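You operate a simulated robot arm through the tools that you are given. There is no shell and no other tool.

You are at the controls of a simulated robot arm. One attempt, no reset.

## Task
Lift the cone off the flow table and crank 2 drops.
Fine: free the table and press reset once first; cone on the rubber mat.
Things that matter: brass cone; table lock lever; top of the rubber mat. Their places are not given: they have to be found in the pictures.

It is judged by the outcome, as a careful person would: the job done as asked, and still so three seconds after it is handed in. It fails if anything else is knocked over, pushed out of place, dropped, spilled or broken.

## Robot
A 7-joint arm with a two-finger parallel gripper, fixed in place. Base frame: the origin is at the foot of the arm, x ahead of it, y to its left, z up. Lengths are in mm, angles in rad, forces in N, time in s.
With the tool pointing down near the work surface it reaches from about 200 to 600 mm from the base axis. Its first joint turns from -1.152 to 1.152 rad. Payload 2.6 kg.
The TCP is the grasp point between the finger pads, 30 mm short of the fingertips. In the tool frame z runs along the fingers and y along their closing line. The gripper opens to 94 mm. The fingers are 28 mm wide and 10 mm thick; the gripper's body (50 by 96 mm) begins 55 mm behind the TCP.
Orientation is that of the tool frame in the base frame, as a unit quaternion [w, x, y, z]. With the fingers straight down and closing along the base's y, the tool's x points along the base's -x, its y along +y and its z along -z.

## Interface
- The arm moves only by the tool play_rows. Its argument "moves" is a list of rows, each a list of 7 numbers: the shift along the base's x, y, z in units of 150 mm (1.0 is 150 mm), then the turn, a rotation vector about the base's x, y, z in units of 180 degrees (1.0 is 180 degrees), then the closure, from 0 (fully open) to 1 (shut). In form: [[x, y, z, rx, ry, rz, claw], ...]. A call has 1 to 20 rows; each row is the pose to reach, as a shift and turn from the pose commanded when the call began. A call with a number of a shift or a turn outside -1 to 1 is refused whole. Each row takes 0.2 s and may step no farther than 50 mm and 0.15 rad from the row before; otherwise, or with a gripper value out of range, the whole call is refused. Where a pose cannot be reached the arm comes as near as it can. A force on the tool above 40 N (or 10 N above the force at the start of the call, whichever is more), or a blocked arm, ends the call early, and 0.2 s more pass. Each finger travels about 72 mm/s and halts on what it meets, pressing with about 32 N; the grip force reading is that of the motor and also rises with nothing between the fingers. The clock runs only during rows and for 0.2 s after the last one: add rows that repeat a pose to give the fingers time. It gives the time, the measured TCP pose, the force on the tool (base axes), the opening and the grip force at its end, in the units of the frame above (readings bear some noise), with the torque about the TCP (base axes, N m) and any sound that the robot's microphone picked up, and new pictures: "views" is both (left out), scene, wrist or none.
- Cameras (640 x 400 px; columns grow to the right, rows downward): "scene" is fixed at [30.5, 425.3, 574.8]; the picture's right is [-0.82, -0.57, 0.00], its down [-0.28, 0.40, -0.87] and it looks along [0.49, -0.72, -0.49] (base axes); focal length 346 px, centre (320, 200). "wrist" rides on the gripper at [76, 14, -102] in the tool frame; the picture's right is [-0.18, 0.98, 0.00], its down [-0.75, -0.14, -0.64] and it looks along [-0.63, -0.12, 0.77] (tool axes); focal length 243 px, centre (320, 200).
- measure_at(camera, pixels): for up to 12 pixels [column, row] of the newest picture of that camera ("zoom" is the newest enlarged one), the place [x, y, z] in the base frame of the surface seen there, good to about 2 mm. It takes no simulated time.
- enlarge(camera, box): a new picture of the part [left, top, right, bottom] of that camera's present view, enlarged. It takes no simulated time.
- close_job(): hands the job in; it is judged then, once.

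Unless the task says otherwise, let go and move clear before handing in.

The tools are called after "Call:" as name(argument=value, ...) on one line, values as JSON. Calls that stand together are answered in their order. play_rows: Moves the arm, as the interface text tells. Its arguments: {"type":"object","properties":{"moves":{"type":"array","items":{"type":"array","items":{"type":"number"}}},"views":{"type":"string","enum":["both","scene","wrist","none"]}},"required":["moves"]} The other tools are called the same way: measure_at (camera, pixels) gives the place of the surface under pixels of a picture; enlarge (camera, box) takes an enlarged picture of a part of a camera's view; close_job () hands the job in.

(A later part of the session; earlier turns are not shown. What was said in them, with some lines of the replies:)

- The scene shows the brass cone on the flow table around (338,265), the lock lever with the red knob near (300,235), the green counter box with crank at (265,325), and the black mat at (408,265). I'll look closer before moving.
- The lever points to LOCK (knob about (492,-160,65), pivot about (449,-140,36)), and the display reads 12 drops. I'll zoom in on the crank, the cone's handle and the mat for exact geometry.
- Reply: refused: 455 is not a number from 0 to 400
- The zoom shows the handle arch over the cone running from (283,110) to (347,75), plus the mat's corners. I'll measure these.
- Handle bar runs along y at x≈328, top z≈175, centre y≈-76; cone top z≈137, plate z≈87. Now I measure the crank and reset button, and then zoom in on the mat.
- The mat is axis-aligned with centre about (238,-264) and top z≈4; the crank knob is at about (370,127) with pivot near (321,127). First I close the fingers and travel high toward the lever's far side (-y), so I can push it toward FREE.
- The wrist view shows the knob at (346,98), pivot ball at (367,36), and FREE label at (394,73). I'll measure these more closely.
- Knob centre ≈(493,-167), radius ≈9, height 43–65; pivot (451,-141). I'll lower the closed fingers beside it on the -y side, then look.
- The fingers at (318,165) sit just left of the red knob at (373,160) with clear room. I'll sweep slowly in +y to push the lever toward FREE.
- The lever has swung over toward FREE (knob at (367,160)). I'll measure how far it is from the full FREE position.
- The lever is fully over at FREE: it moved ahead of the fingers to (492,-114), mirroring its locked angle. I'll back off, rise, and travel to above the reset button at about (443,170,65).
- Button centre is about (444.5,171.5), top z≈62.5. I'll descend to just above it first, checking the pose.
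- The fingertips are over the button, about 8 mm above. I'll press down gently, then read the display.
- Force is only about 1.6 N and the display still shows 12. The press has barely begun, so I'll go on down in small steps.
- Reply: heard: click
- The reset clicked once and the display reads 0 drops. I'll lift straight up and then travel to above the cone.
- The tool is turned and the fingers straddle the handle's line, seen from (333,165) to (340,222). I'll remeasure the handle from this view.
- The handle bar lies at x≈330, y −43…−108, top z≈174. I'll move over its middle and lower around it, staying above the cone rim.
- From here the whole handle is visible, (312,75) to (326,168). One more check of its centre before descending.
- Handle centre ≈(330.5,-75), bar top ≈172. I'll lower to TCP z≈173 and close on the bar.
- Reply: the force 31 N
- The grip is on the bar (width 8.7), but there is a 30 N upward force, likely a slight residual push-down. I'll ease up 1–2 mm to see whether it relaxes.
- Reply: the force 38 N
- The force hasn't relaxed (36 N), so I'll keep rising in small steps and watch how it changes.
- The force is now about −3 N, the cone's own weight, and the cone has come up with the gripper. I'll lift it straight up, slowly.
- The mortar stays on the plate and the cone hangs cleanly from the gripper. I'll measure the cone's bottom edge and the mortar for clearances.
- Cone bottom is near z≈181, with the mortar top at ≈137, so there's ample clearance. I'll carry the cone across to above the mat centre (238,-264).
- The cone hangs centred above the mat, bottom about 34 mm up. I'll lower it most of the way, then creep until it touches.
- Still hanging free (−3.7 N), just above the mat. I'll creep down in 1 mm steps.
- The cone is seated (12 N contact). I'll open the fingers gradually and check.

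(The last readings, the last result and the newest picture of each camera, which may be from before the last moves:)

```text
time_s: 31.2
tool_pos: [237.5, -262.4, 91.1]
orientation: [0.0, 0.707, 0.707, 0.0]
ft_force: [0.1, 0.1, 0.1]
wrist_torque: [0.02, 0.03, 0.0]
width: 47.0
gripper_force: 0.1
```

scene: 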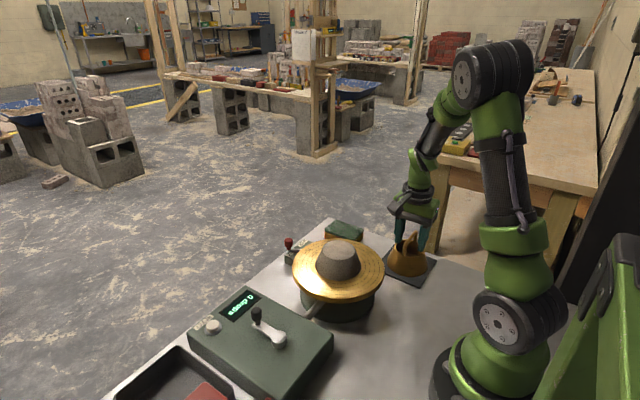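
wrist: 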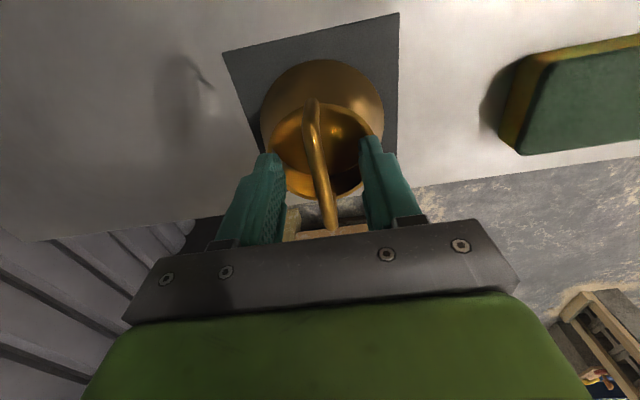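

The cone is standing on the mat and the fingers are open clear of the handle. I'll rise straight up, then travel to the crank while turning the wrist back.

Call:
play_rows(moves=[[0, 0, 0.1, 0, 0, 0, 0.5], [0, 0, 0.3, 0, 0, 0, 0.5], [0, 0, 0.6, 0, 0, 0, 0.5], [0, 0, 0.9, 0, 0, 0, 0.5], [0, 0, 1, 0, 0, 0, 0.5]], views="both")

Call:
play_rows(moves=[[0.1, 0.2, 0.05, 0, 0, 0.045, 0.5], [0.2, 0.4, 0.1, 0, 0, 0.09, 0.5], [0.3, 0.6, 0.15, 0, 0, 0.135, 0.5], [0.4, 0.8, 0.2, 0, 0, 0.18, 0.5], [0.5, 1, 0.2, 0, 0, 0.225, 0.5]], views="none")

Call:
play_rows(moves=[[0.1, 0.2, 0, 0, 0, 0.045, 0.5], [0.2, 0.4, 0, 0, 0, 0.09, 0.5], [0.3, 0.6, 0, 0, 0, 0.135, 0.5], [0.35, 0.8, 0, 0, 0, 0.18, 0.5], [0.393, 1, 0, 0, 0, 0.225, 0.5], [0.393, 1, 0, 0, 0, 0.27, 0.5], [0.393, 1, 0, 0, 0, 0.275, 0.5]], views="both")

```text
time_s: 32.4
tool_pos: [237.2, -262.6, 244.5]
orientation: [-0.001, 0.706, 0.708, -0.001]
ft_force: [0.4, 0.8, -0.3]
wrist_torque: [-0.02, 0.01, 0.03]
width: 47.1
gripper_force: 0.2
```

scene: 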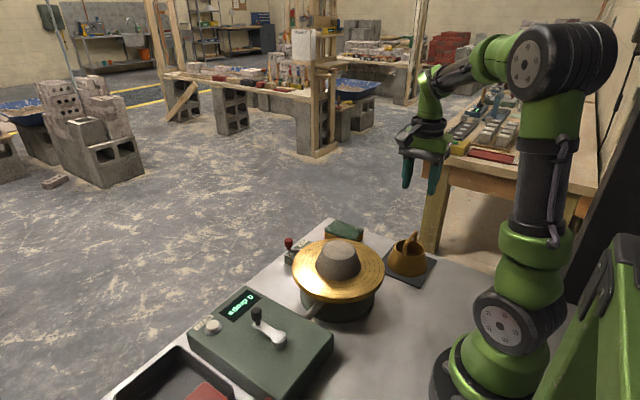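
wrist: 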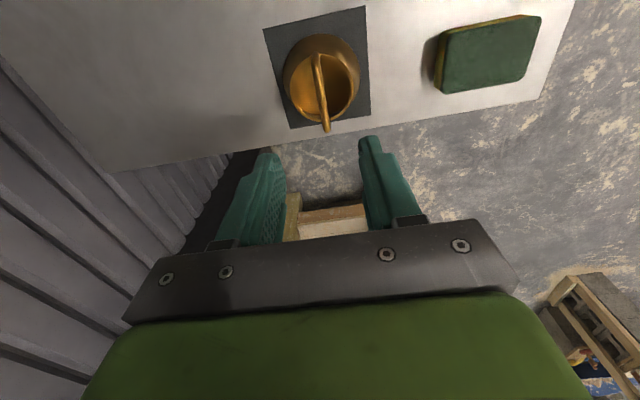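

```text
time_s: 33.6
tool_pos: [314.6, -114.8, 273.9]
orientation: [0.0, 0.417, 0.909, -0.001]
ft_force: [0.6, -0.2, -0.6]
wrist_torque: [0.01, 0.01, 0.03]
width: 46.8
gripper_force: 0.1
```

```text
time_s: 35.2
tool_pos: [372.6, 36.9, 273.3]
orientation: [0.0, -0.001, 1.0, 0.0]
ft_force: [-0.9, -0.4, -0.1]
wrist_torque: [-0.01, 0.02, -0.01]
width: 46.9
gripper_force: 0.1
```

scene: 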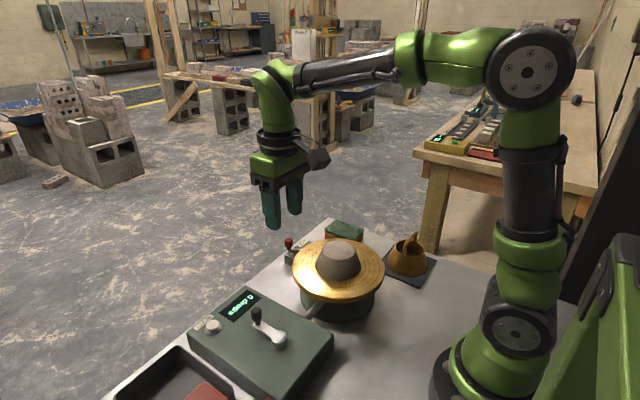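
wrist: 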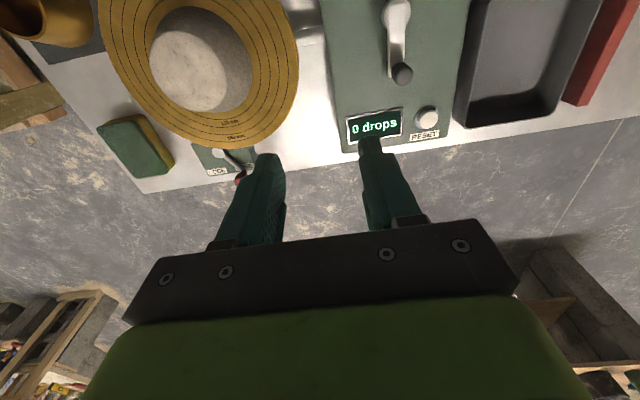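

The cone sits upright on the mat, and the crank is now fully visible: hub at (398,10), knob at (402,73). I'll measure hub and knob precisely.

Call:
enlarge(camera="wrist", box=[350, 0, 460, 100])

Call:
measure_at(camera="wrist", pixels=[[402, 73], [394, 73], [411, 73], [402, 82], [402, 65], [398, 10], [385, 10], [410, 10], [398, 3], [396, 40], [389, 50], [403, 50]])

```text
4.00 times, centred on (405, 50) of wrist
```

zoom: 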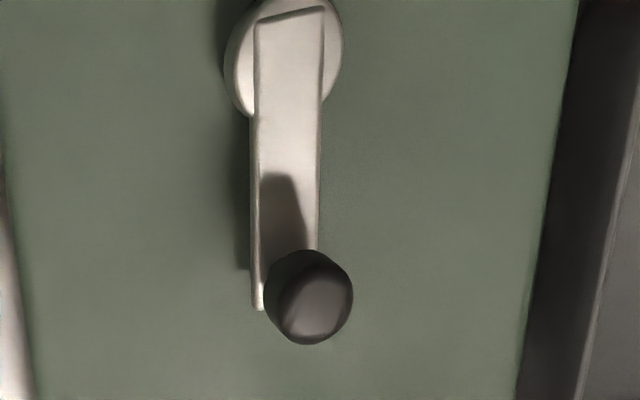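

```text
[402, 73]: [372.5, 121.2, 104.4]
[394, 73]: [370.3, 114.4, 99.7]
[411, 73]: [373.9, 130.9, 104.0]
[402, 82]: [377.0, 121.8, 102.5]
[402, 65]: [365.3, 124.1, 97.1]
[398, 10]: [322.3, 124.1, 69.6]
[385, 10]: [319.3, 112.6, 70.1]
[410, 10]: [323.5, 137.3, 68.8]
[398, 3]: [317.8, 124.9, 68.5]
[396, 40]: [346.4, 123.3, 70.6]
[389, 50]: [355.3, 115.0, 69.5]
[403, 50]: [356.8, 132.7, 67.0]
```

Pivot is about (323,125), the knob about (371.5,124.5) with z 80–104, so the radius is about 48.5. I'll move over the knob and lower around it, keeping the tips above the crank arm (z≈70).

Call:
play_rows(moves=[[-0.003, 0.2, 0, 0, 0, 0, 0.5], [-0.003, 0.4, 0, 0, 0, 0, 0.5], [-0.003, 0.587, -0.1, 0, 0, 0, 0.5], [-0.003, 0.587, -0.35, 0, 0, 0, 0.5], [-0.003, 0.587, -0.6, 0, 0, 0, 0.5], [-0.003, 0.587, -0.8, 0, 0, 0, 0.5], [-0.003, 0.587, -0.8, 0, 0, 0, 0.5]], views="both")

```text
time_s: 36.8
tool_pos: [370.3, 126.7, 152.8]
orientation: [0.0, -0.001, 1.0, -0.001]
ft_force: [-1.0, -0.9, -0.2]
wrist_torque: [-0.02, 0.0, 0.01]
width: 46.7
gripper_force: 0.1
```

scene: 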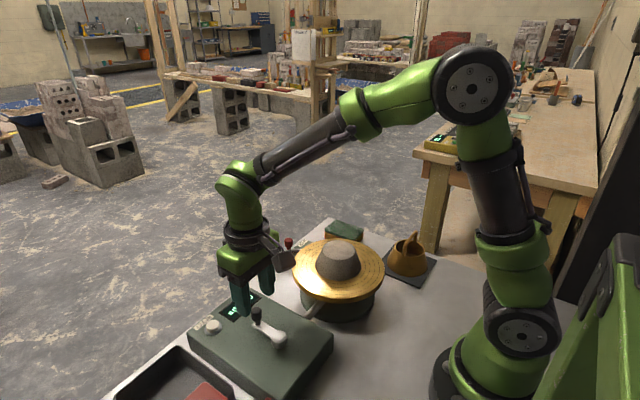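
wrist: 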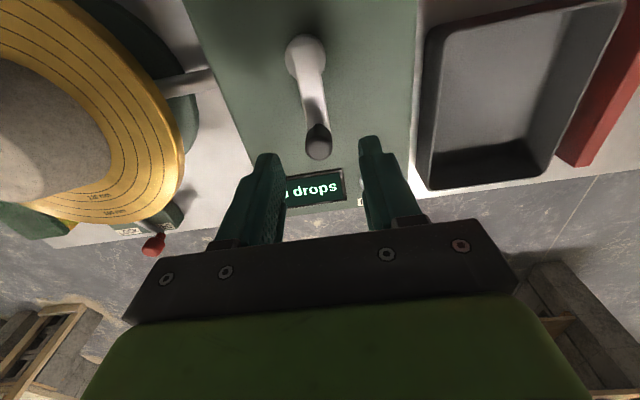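

The whole crank is visible between the fingers: hub (305,58), knob (319,145). I'll take a final measurement for the circle.

Call:
enlarge(camera="wrist", box=[240, 20, 400, 170])

Call:
measure_at(camera="wrist", pixels=[[319, 145], [308, 145], [330, 145], [319, 155], [319, 133], [305, 58], [288, 58], [324, 58], [305, 38], [305, 48], [312, 100], [299, 50]])

```text
2.67 times, centred on (320, 95) of wrist
```

zoom: 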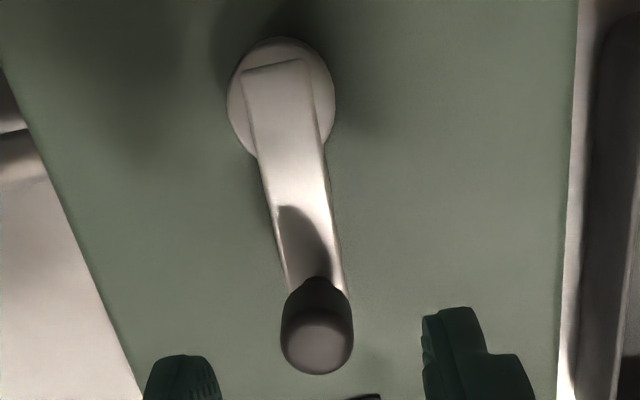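

```text
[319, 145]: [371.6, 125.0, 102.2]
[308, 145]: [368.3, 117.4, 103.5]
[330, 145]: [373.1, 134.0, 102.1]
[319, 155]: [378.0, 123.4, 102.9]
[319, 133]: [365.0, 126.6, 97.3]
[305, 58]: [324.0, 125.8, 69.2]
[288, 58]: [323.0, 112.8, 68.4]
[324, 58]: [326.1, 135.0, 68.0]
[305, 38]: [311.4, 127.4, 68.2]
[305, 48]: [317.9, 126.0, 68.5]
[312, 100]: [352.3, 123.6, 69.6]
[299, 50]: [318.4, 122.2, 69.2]
```

Knob centre ≈(371.5,125.3), pivot ≈(322,125.3), radius ≈49.5. I'll lower to z≈107 and grip the knob.

Call:
play_rows(moves=[[0, 0.005, -0.15, 0, 0, 0, 0.5], [0, 0.005, -0.27, 0, 0, 0, 0.5], [0, 0.005, -0.312, 0, 0, 0, 0.5], [0, 0.005, -0.312, 0, 0, 0, 0.65], [0, 0.005, -0.312, 0, 0, 0, 0.75], [0, 0.005, -0.312, 0, 0, 0, 0.85], [0, 0.005, -0.312, 0, 0, 0, 0.9], [0, 0.005, -0.312, 0, 0, 0, 0.9]], views="both")

```text
time_s: 38.6
tool_pos: [369.8, 125.9, 106.1]
orientation: [0.0, 0.0, 1.0, -0.001]
ft_force: [0.4, -14.0, -0.7]
wrist_torque: [-0.28, 0.04, 0.03]
width: 19.5
gripper_force: 45.4
```

scene: 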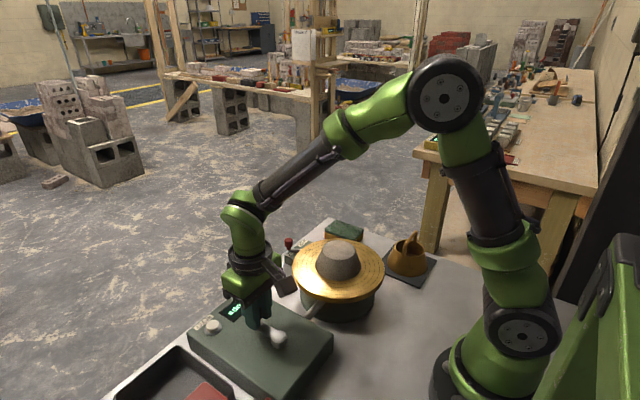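
wrist: 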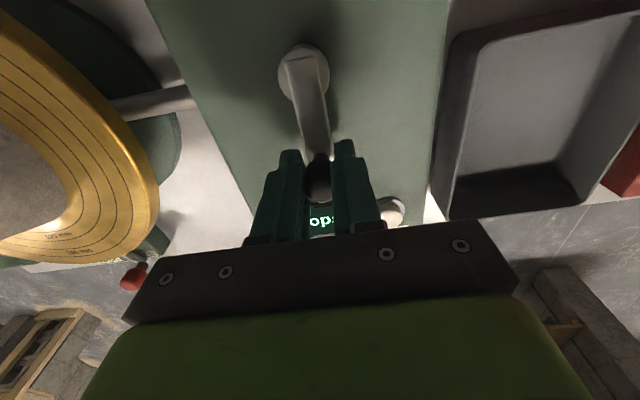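

The knob is gripped (width 19.5); the −14 N in y is a small off-centre preload. I'll try the first 60° clockwise (seen from above), watching forces.

Call:
play_rows(moves=[[-0.0072, -0.0686, 0, 0, 0, 0, 0.87], [-0.0285, -0.1342, 0, 0, 0, 0, 0.87], [-0.063, -0.194, 0, 0, 0, 0, 0.87], [-0.1092, -0.2452, 0, 0, 0, 0, 0.87], [-0.165, -0.2858, 0, 0, 0, 0, 0.87]], views="both")

```text
time_s: 39.8
tool_pos: [345.7, 84.6, 106.2]
orientation: [0.0, 0.0, 1.0, -0.001]
ft_force: [2.8, 6.3, 0.7]
wrist_torque: [0.11, 0.15, -0.09]
width: 19.4
gripper_force: 30.5
```

scene: 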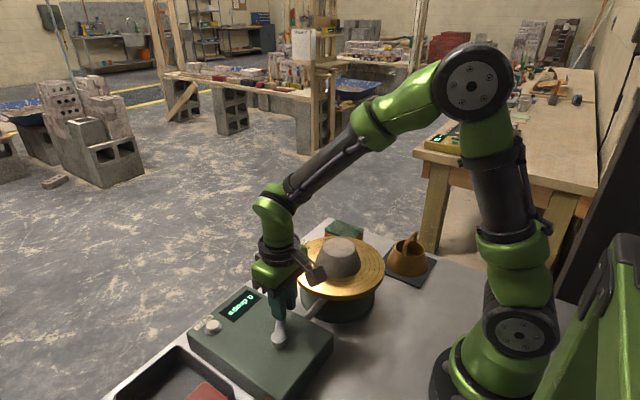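
wrist: 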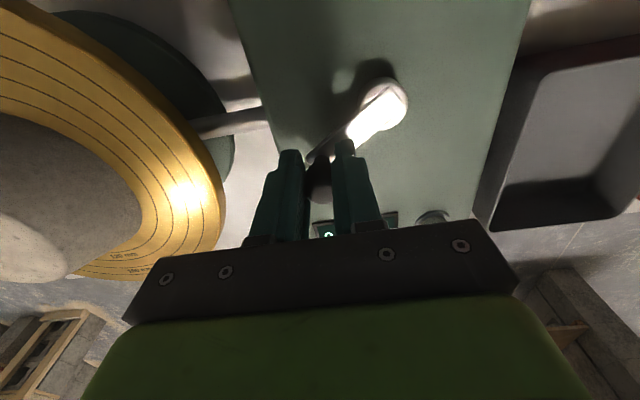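

The crank turns freely clockwise with low force (arm now pointing to −y, +x). I'll go on to the 180° point.

Call:
play_rows(moves=[[-0.063, -0.0281, 0, 0, 0, 0, 0.87], [-0.1305, -0.0424, 0, 0, 0, 0, 0.87], [-0.1995, -0.0424, 0, 0, 0, 0, 0.87], [-0.267, -0.0281, 0, 0, 0, 0, 0.87], [-0.33, 0, 0, 0, 0, 0, 0.87], [-0.3858, 0.0406, 0, 0, 0, 0, 0.87], [-0.432, 0.0918, 0, 0, 0, 0, 0.87], [-0.4665, 0.1516, 0, 0, 0, 0, 0.87], [-0.4878, 0.2172, 0, 0, 0, 0, 0.87], [-0.495, 0.2858, 0, 0, 0, 0, 0.87]], views="both")

```text
time_s: 41.0
tool_pos: [298.0, 77.1, 105.9]
orientation: [-0.002, 0.006, 1.0, -0.004]
ft_force: [-2.9, -2.8, 0.1]
wrist_torque: [-0.08, -0.42, 0.03]
width: 19.2
gripper_force: 45.1
stopped in row 6: the force on the tool passed its limit at 46 N (the readings are from after the stop); the commanded pose is now the measured one
```

scene: 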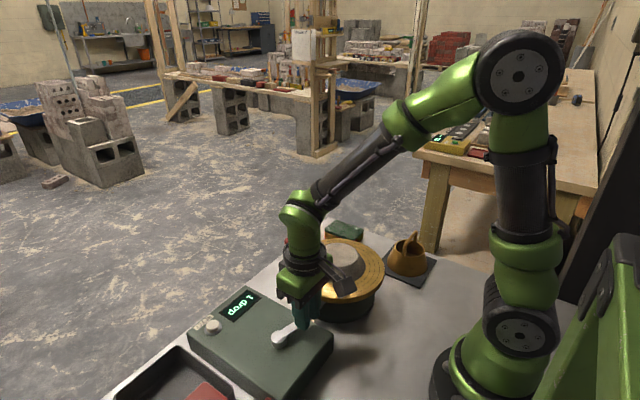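
wrist: 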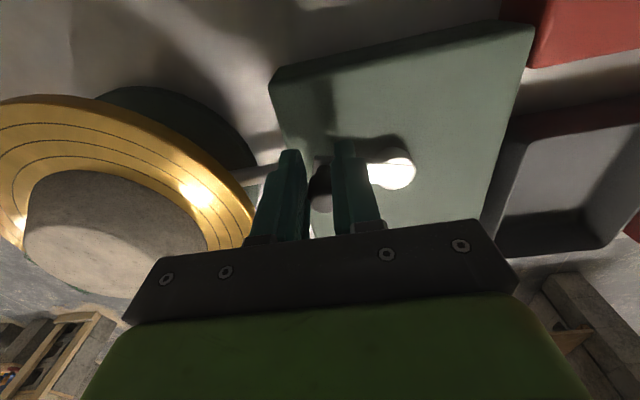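

The display now reads "1 drop", but the sweep stopped at about 117° with a force spike. I'll look closely at the crank and the display before continuing.

Call:
enlarge(camera="scene", box=[200, 270, 360, 370])

Call:
enlarge(camera="wrist", box=[240, 100, 440, 240])

Call:
measure_at(camera="wrist", pixels=[[395, 170], [380, 175], [320, 180], [320, 165], [325, 200], [400, 155], [410, 180], [400, 165]])

Call:
measure_at(camera="scene", pixels=[[275, 338], [285, 333], [292, 328], [270, 340], [279, 340], [340, 245], [370, 265], [320, 285]])

```text
4.00 times, centred on (280, 320) of scene
```

zoom: 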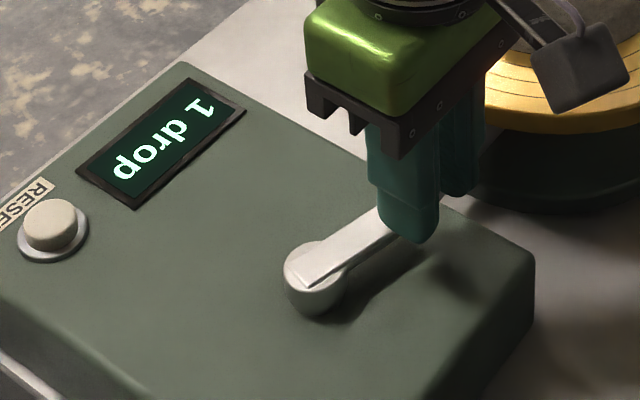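

```text
2.86 times, centred on (340, 170) of wrist
```

zoom: 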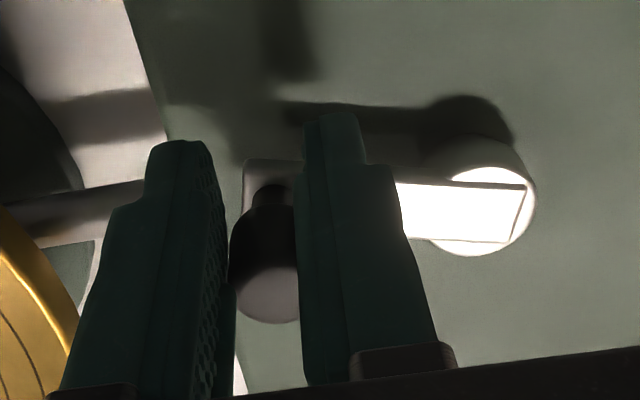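

```text
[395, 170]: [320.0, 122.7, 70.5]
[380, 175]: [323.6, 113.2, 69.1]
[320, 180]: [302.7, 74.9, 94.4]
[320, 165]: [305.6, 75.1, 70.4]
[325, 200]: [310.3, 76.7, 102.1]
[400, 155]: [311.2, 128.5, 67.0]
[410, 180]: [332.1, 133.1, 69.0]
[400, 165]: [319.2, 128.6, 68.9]
```

```text
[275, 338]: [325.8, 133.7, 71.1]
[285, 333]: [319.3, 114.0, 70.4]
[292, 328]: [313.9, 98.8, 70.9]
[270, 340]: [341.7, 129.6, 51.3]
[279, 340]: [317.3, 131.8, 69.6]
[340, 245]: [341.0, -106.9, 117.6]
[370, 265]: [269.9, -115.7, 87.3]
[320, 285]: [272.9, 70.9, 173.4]
```

Crank is at about 110°, with the knob slid about 7 mm along the pads; friction alone is weak in that direction. I'll release, rise, and instead push the knob from behind with closed fingers, which cannot jam.

Call:
play_rows(moves=[[0, 0, 0, 0, 0, 0, 0.7], [0, 0, 0, 0, 0, 0, 0.5], [0, 0, 0, 0, 0, 0, 0.5], [0, 0, 0.15, 0, 0, 0, 0.5], [0, 0, 0.3, 0, 0, 0, 0.5], [0.12, -0.03, 0.3, 0, 0, 0, 0.75], [0.238, -0.061, 0.3, 0, 0, 0, 1], [0.238, -0.061, 0.3, 0, 0, 0, 1], [0.238, -0.061, 0.3, 0, 0, 0, 1]], views="both")

```text
time_s: 43.0
tool_pos: [333.1, 67.1, 152.0]
orientation: [-0.002, 0.007, 1.0, -0.004]
ft_force: [-0.4, -0.2, -0.4]
wrist_torque: [-0.05, -0.02, 0.03]
width: 0.0
gripper_force: 31.4
```

scene: 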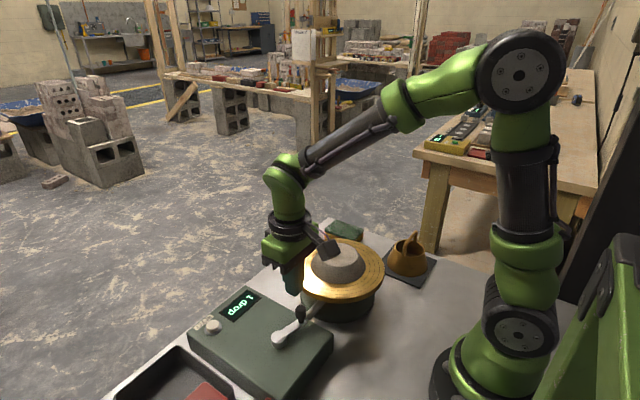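
wrist: 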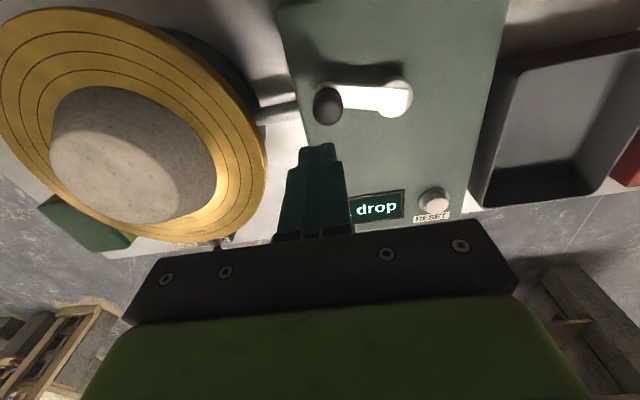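

The fingers are closed and the knob is visible at (327,103), hub at (397,97). I'll measure to fix the current crank angle.

Call:
measure_at(camera="wrist", pixels=[[327, 108], [316, 108], [338, 108], [327, 120], [327, 98], [397, 97], [412, 95], [395, 82], [397, 112], [365, 98], [120, 130], [160, 40]])

Call:
enlarge(camera="wrist", box=[270, 50, 450, 240])

```text
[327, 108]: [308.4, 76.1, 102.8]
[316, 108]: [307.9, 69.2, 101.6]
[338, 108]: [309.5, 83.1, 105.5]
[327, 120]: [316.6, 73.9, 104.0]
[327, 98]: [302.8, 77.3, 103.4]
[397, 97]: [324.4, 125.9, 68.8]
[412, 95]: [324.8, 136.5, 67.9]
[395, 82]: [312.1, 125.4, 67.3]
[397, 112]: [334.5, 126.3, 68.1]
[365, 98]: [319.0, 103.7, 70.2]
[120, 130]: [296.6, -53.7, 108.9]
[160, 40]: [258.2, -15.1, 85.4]
```

```text
2.11 times, centred on (360, 145) of wrist
```

zoom: 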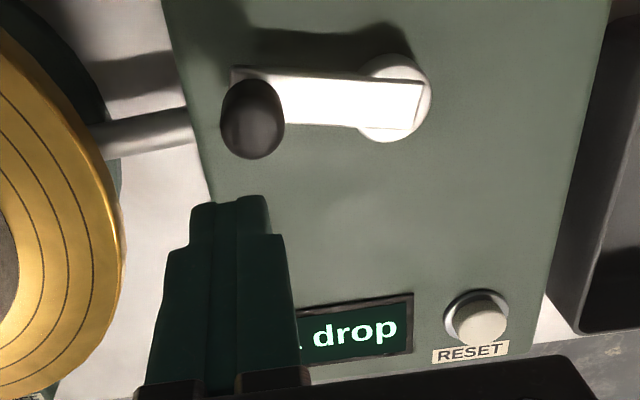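

Refined: pivot (323,125), knob at (309,76), i.e. crank at ~106° and radius ~50. I'll lower the closed fingers 10 mm behind the knob, then push along the circle.

Call:
play_rows(moves=[[0.059, 0.034, 0, 0, 0, 0, 1], [0.059, 0.034, -0.15, 0, 0, 0, 1], [0.059, 0.034, -0.29, 0, 0, 0, 1], [0.059, 0.034, -0.29, 0, 0, 0, 1]], views="wrist")

```text
time_s: 44.0
tool_pos: [341.4, 74.3, 107.9]
orientation: [-0.002, 0.006, 1.0, -0.005]
ft_force: [1.0, 0.6, 0.6]
wrist_torque: [0.0, 0.01, -0.01]
width: 0.1
gripper_force: 32.3
```

wrist: 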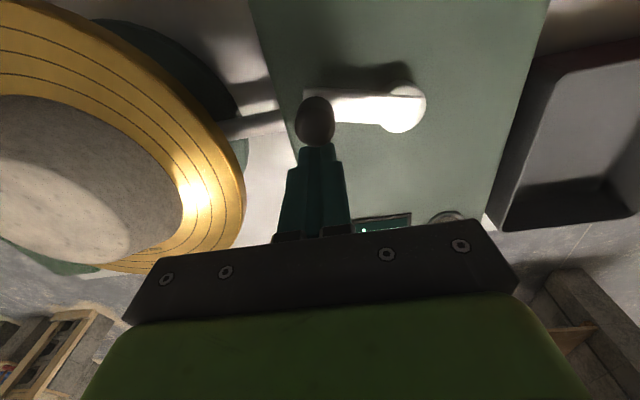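

The closed fingers are directly behind the knob at (316,120) with no contact. Now I push it along the circle.

Call:
play_rows(moves=[[-0.066, -0.0181, 0, 0, 0, 0, 1], [-0.1302, -0.0237, 0, 0, 0, 0, 1], [-0.1944, -0.0181, 0, 0, 0, 0, 1], [-0.2567, -0.0014, 0, 0, 0, 0, 1], [-0.3152, 0.0259, 0, 0, 0, 0, 1], [-0.368, 0.0629, 0, 0, 0, 0, 1]], views="both")

```text
time_s: 45.4
tool_pos: [287.4, 83.6, 106.9]
orientation: [-0.002, 0.007, 1.0, -0.005]
ft_force: [1.3, -3.2, 0.6]
wrist_torque: [-0.09, 0.01, -0.01]
width: 0.2
gripper_force: 32.2
```

scene: 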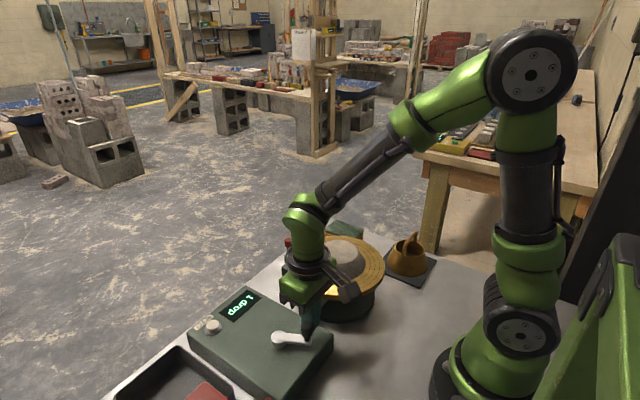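
wrist: 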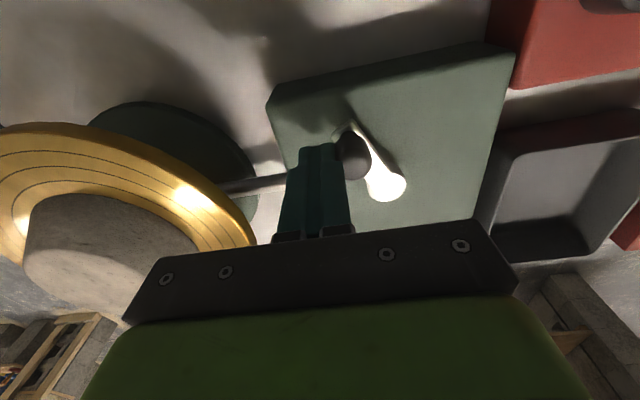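

The push works smoothly (about 3 N) with the crank near 150° and the display at 1 drop. I'll continue around.

Call:
play_rows(moves=[[-0.0456, 0.0456, 0, 0, 0, 0, 1], [-0.0826, 0.0984, 0, 0, 0, 0, 1], [-0.1099, 0.1569, 0, 0, 0, 0, 1], [-0.1266, 0.2192, 0, 0, 0, 0, 1], [-0.1322, 0.2834, 0, 0, 0, 0, 1], [-0.1266, 0.3476, 0, 0, 0, 0, 1], [-0.1099, 0.4099, 0, 0, 0, 0, 1], [-0.0826, 0.4684, 0, 0, 0, 0, 1], [-0.0456, 0.5212, 0, 0, 0, 0, 1], [0, 0.5668, 0, 0, 0, 0, 1]], views="both")

```text
time_s: 47.6
tool_pos: [287.2, 168.6, 106.3]
orientation: [-0.002, 0.006, 1.0, -0.005]
ft_force: [-2.5, -2.0, -0.1]
wrist_torque: [-0.04, 0.05, -0.04]
width: 0.0
gripper_force: 31.8
```

scene: 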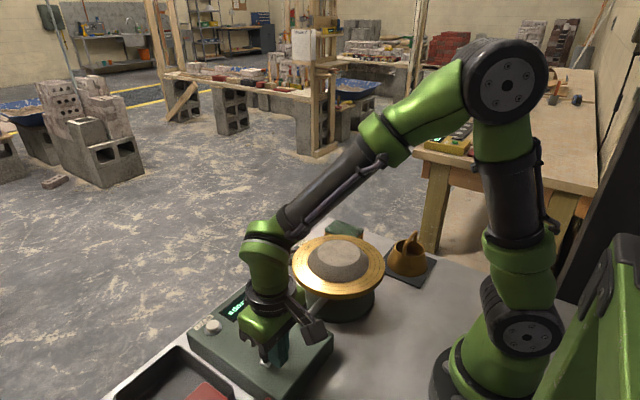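
wrist: 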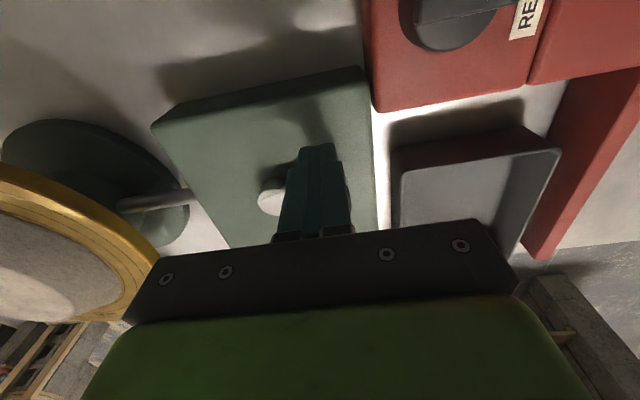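

The mortar now looks flatter, and the display at (236,308) is partly hidden. I'll zoom in to read it before moving any further.

Call:
enlarge(camera="scene", box=[190, 280, 310, 380])

Call:
enlarge(camera="scene", box=[280, 220, 400, 320])

```text
4.00 times, centred on (250, 330) of scene
```

zoom: 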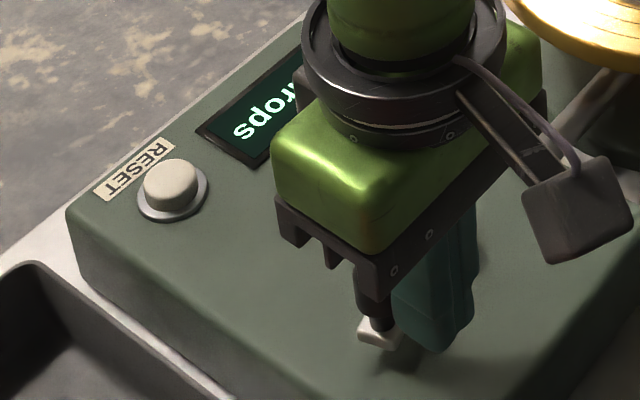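

```text
4.00 times, centred on (340, 270) of scene
```

zoom: 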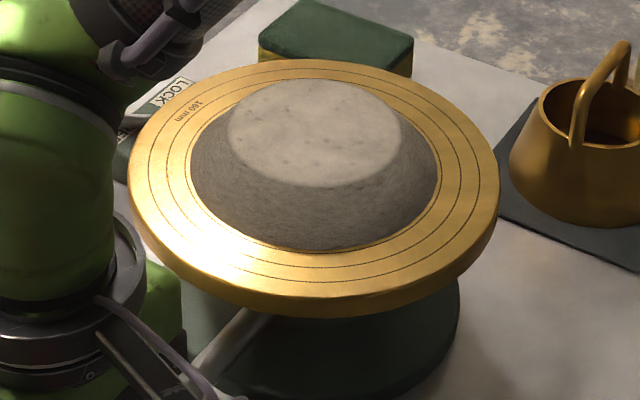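

The display ends in "…rops" (plural), so a second drop has apparently registered (drops come twice per turn). I'll stop cranking, back off the knob slightly, rise, and read the count.

Call:
play_rows(moves=[[-0.025, -0.025, 0, 0, 0, 0, 1], [-0.025, -0.025, 0.15, 0, 0, 0, 1], [-0.025, -0.025, 0.4, 0, 0, 0, 1], [-0.025, -0.025, 0.7, 0, 0, 0, 1], [-0.025, -0.025, 1, 0, 0, 0, 1]], views="both")

Call:
enlarge(camera="scene", box=[190, 280, 350, 380])

```text
time_s: 48.8
tool_pos: [283.9, 163.5, 259.5]
orientation: [-0.002, 0.006, 1.0, -0.004]
ft_force: [-0.6, 0.7, -0.1]
wrist_torque: [-0.01, -0.01, 0.01]
width: 0.0
gripper_force: 32.3
```

scene: 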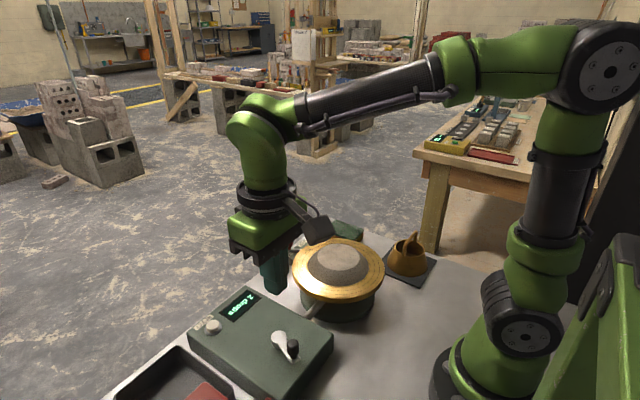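
wrist: 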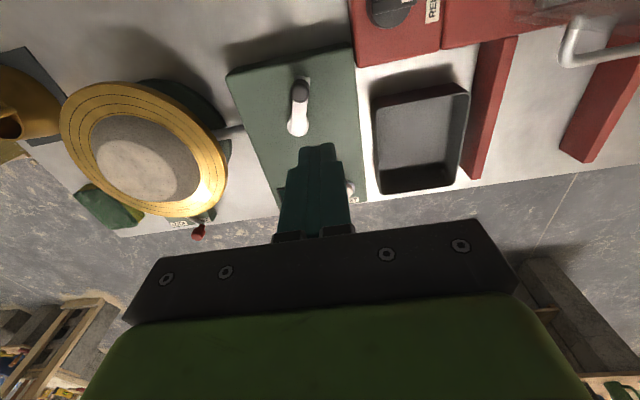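

```text
4.00 times, centred on (270, 330) of scene
```

zoom: 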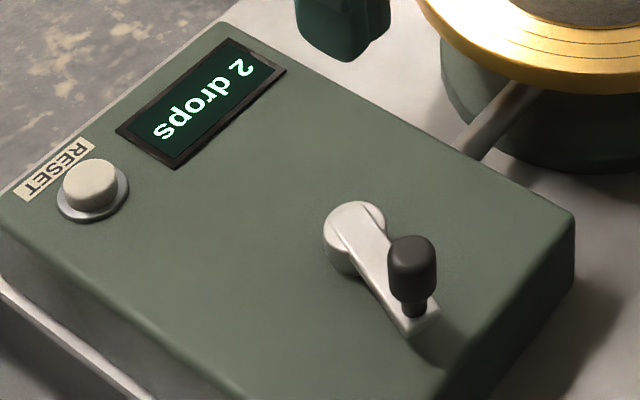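

The display clearly reads "2 drops" and the fingers are clear, though the crank arm has relaxed back somewhat to about 180°. I'll move the arm clear and check that everything is stable.

Call:
play_rows(moves=[[0.15, 0, 0.15, 0, 0, 0, 1], [0.35, 0, 0.3, 0, 0, 0, 1], [0.55, 0, 0.4, 0, 0, 0, 1], [0.75, -0.1, 0.4, 0, 0, 0, 1], [0.9, -0.2, 0.4, 0, 0, 0, 0.7], [0.9, -0.2, 0.4, 0, 0, 0, 0.5], [0.9, -0.2, 0.4, 0, 0, 0, 0.5], [0.9, -0.2, 0.4, 0, 0, 0, 0.5], [0.9, -0.2, 0.4, 0, 0, 0, 0.5], [0.9, -0.2, 0.4, 0, 0, 0, 0.5]], views="both")

Call:
enlarge(camera="scene", box=[190, 280, 350, 380])

Call:
enlarge(camera="scene", box=[280, 210, 450, 320])

```text
time_s: 51.0
tool_pos: [420.5, 134.7, 316.9]
orientation: [-0.001, 0.005, 1.0, -0.004]
ft_force: [-0.4, -0.4, -0.3]
wrist_torque: [0.0, 0.01, 0.01]
width: 47.2
gripper_force: 0.1
```

scene: 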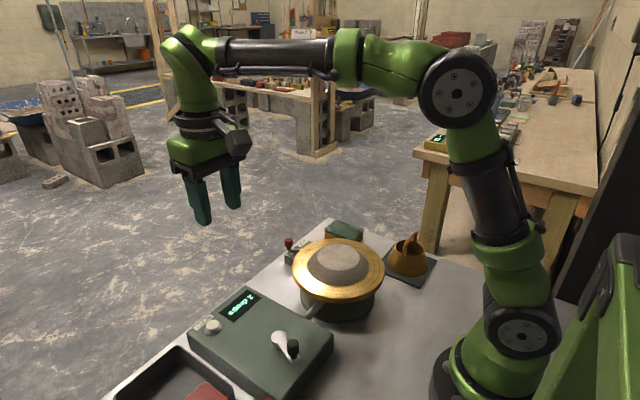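
wrist: 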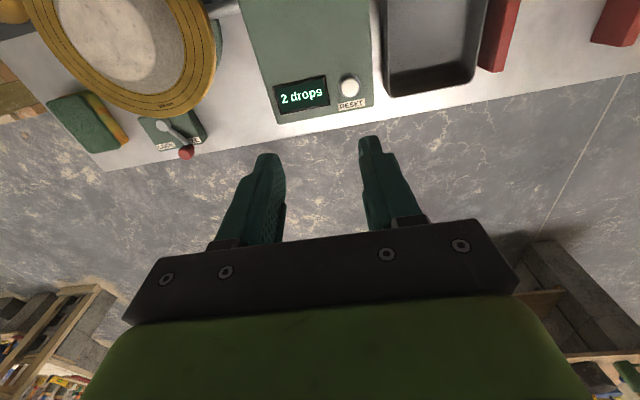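

```text
4.00 times, centred on (270, 330) of scene
```

zoom: 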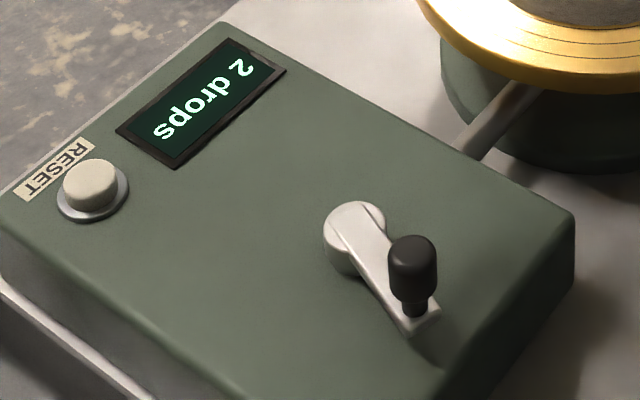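

```text
3.64 times, centred on (365, 265) of scene
```

zoom: 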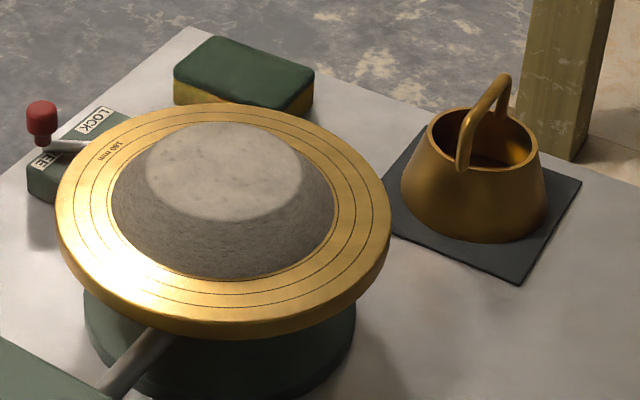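

The display stays at "2 drops" and the lever is at FREE. The cone stands fully on the mat, the mortar is whole on the plate, the arm is clear and nothing else has moved. I'm handing in the job.

Call:
close_job()

```text
The job is handed in.
```

The job is done and handed in: the counter reads "2 drops", and the brass cone is standing on the rubber mat.

- **Table freed:** the lock lever was pushed over to FREE before anything else.
- **Reset:** pressed once, with a single click; the counter went from 12 to 0.
- **Cone:** lifted straight off by its handle. The mortar stayed whole on the plate.
- **Crank:** the first drop came while I gripped the crank knob, but my grip slipped and a force spike stopped the arm at about 110°. I let go and pushed the knob round with closed fingers for the second drop.
- **Crank position:** I stopped as soon as the counter showed two. The crank settled back to roughly 180° from where it started, and the count still read 2 about two seconds later.

In the last pictures the arm was clear with the fingers open, and nothing else looked moved or knocked over.
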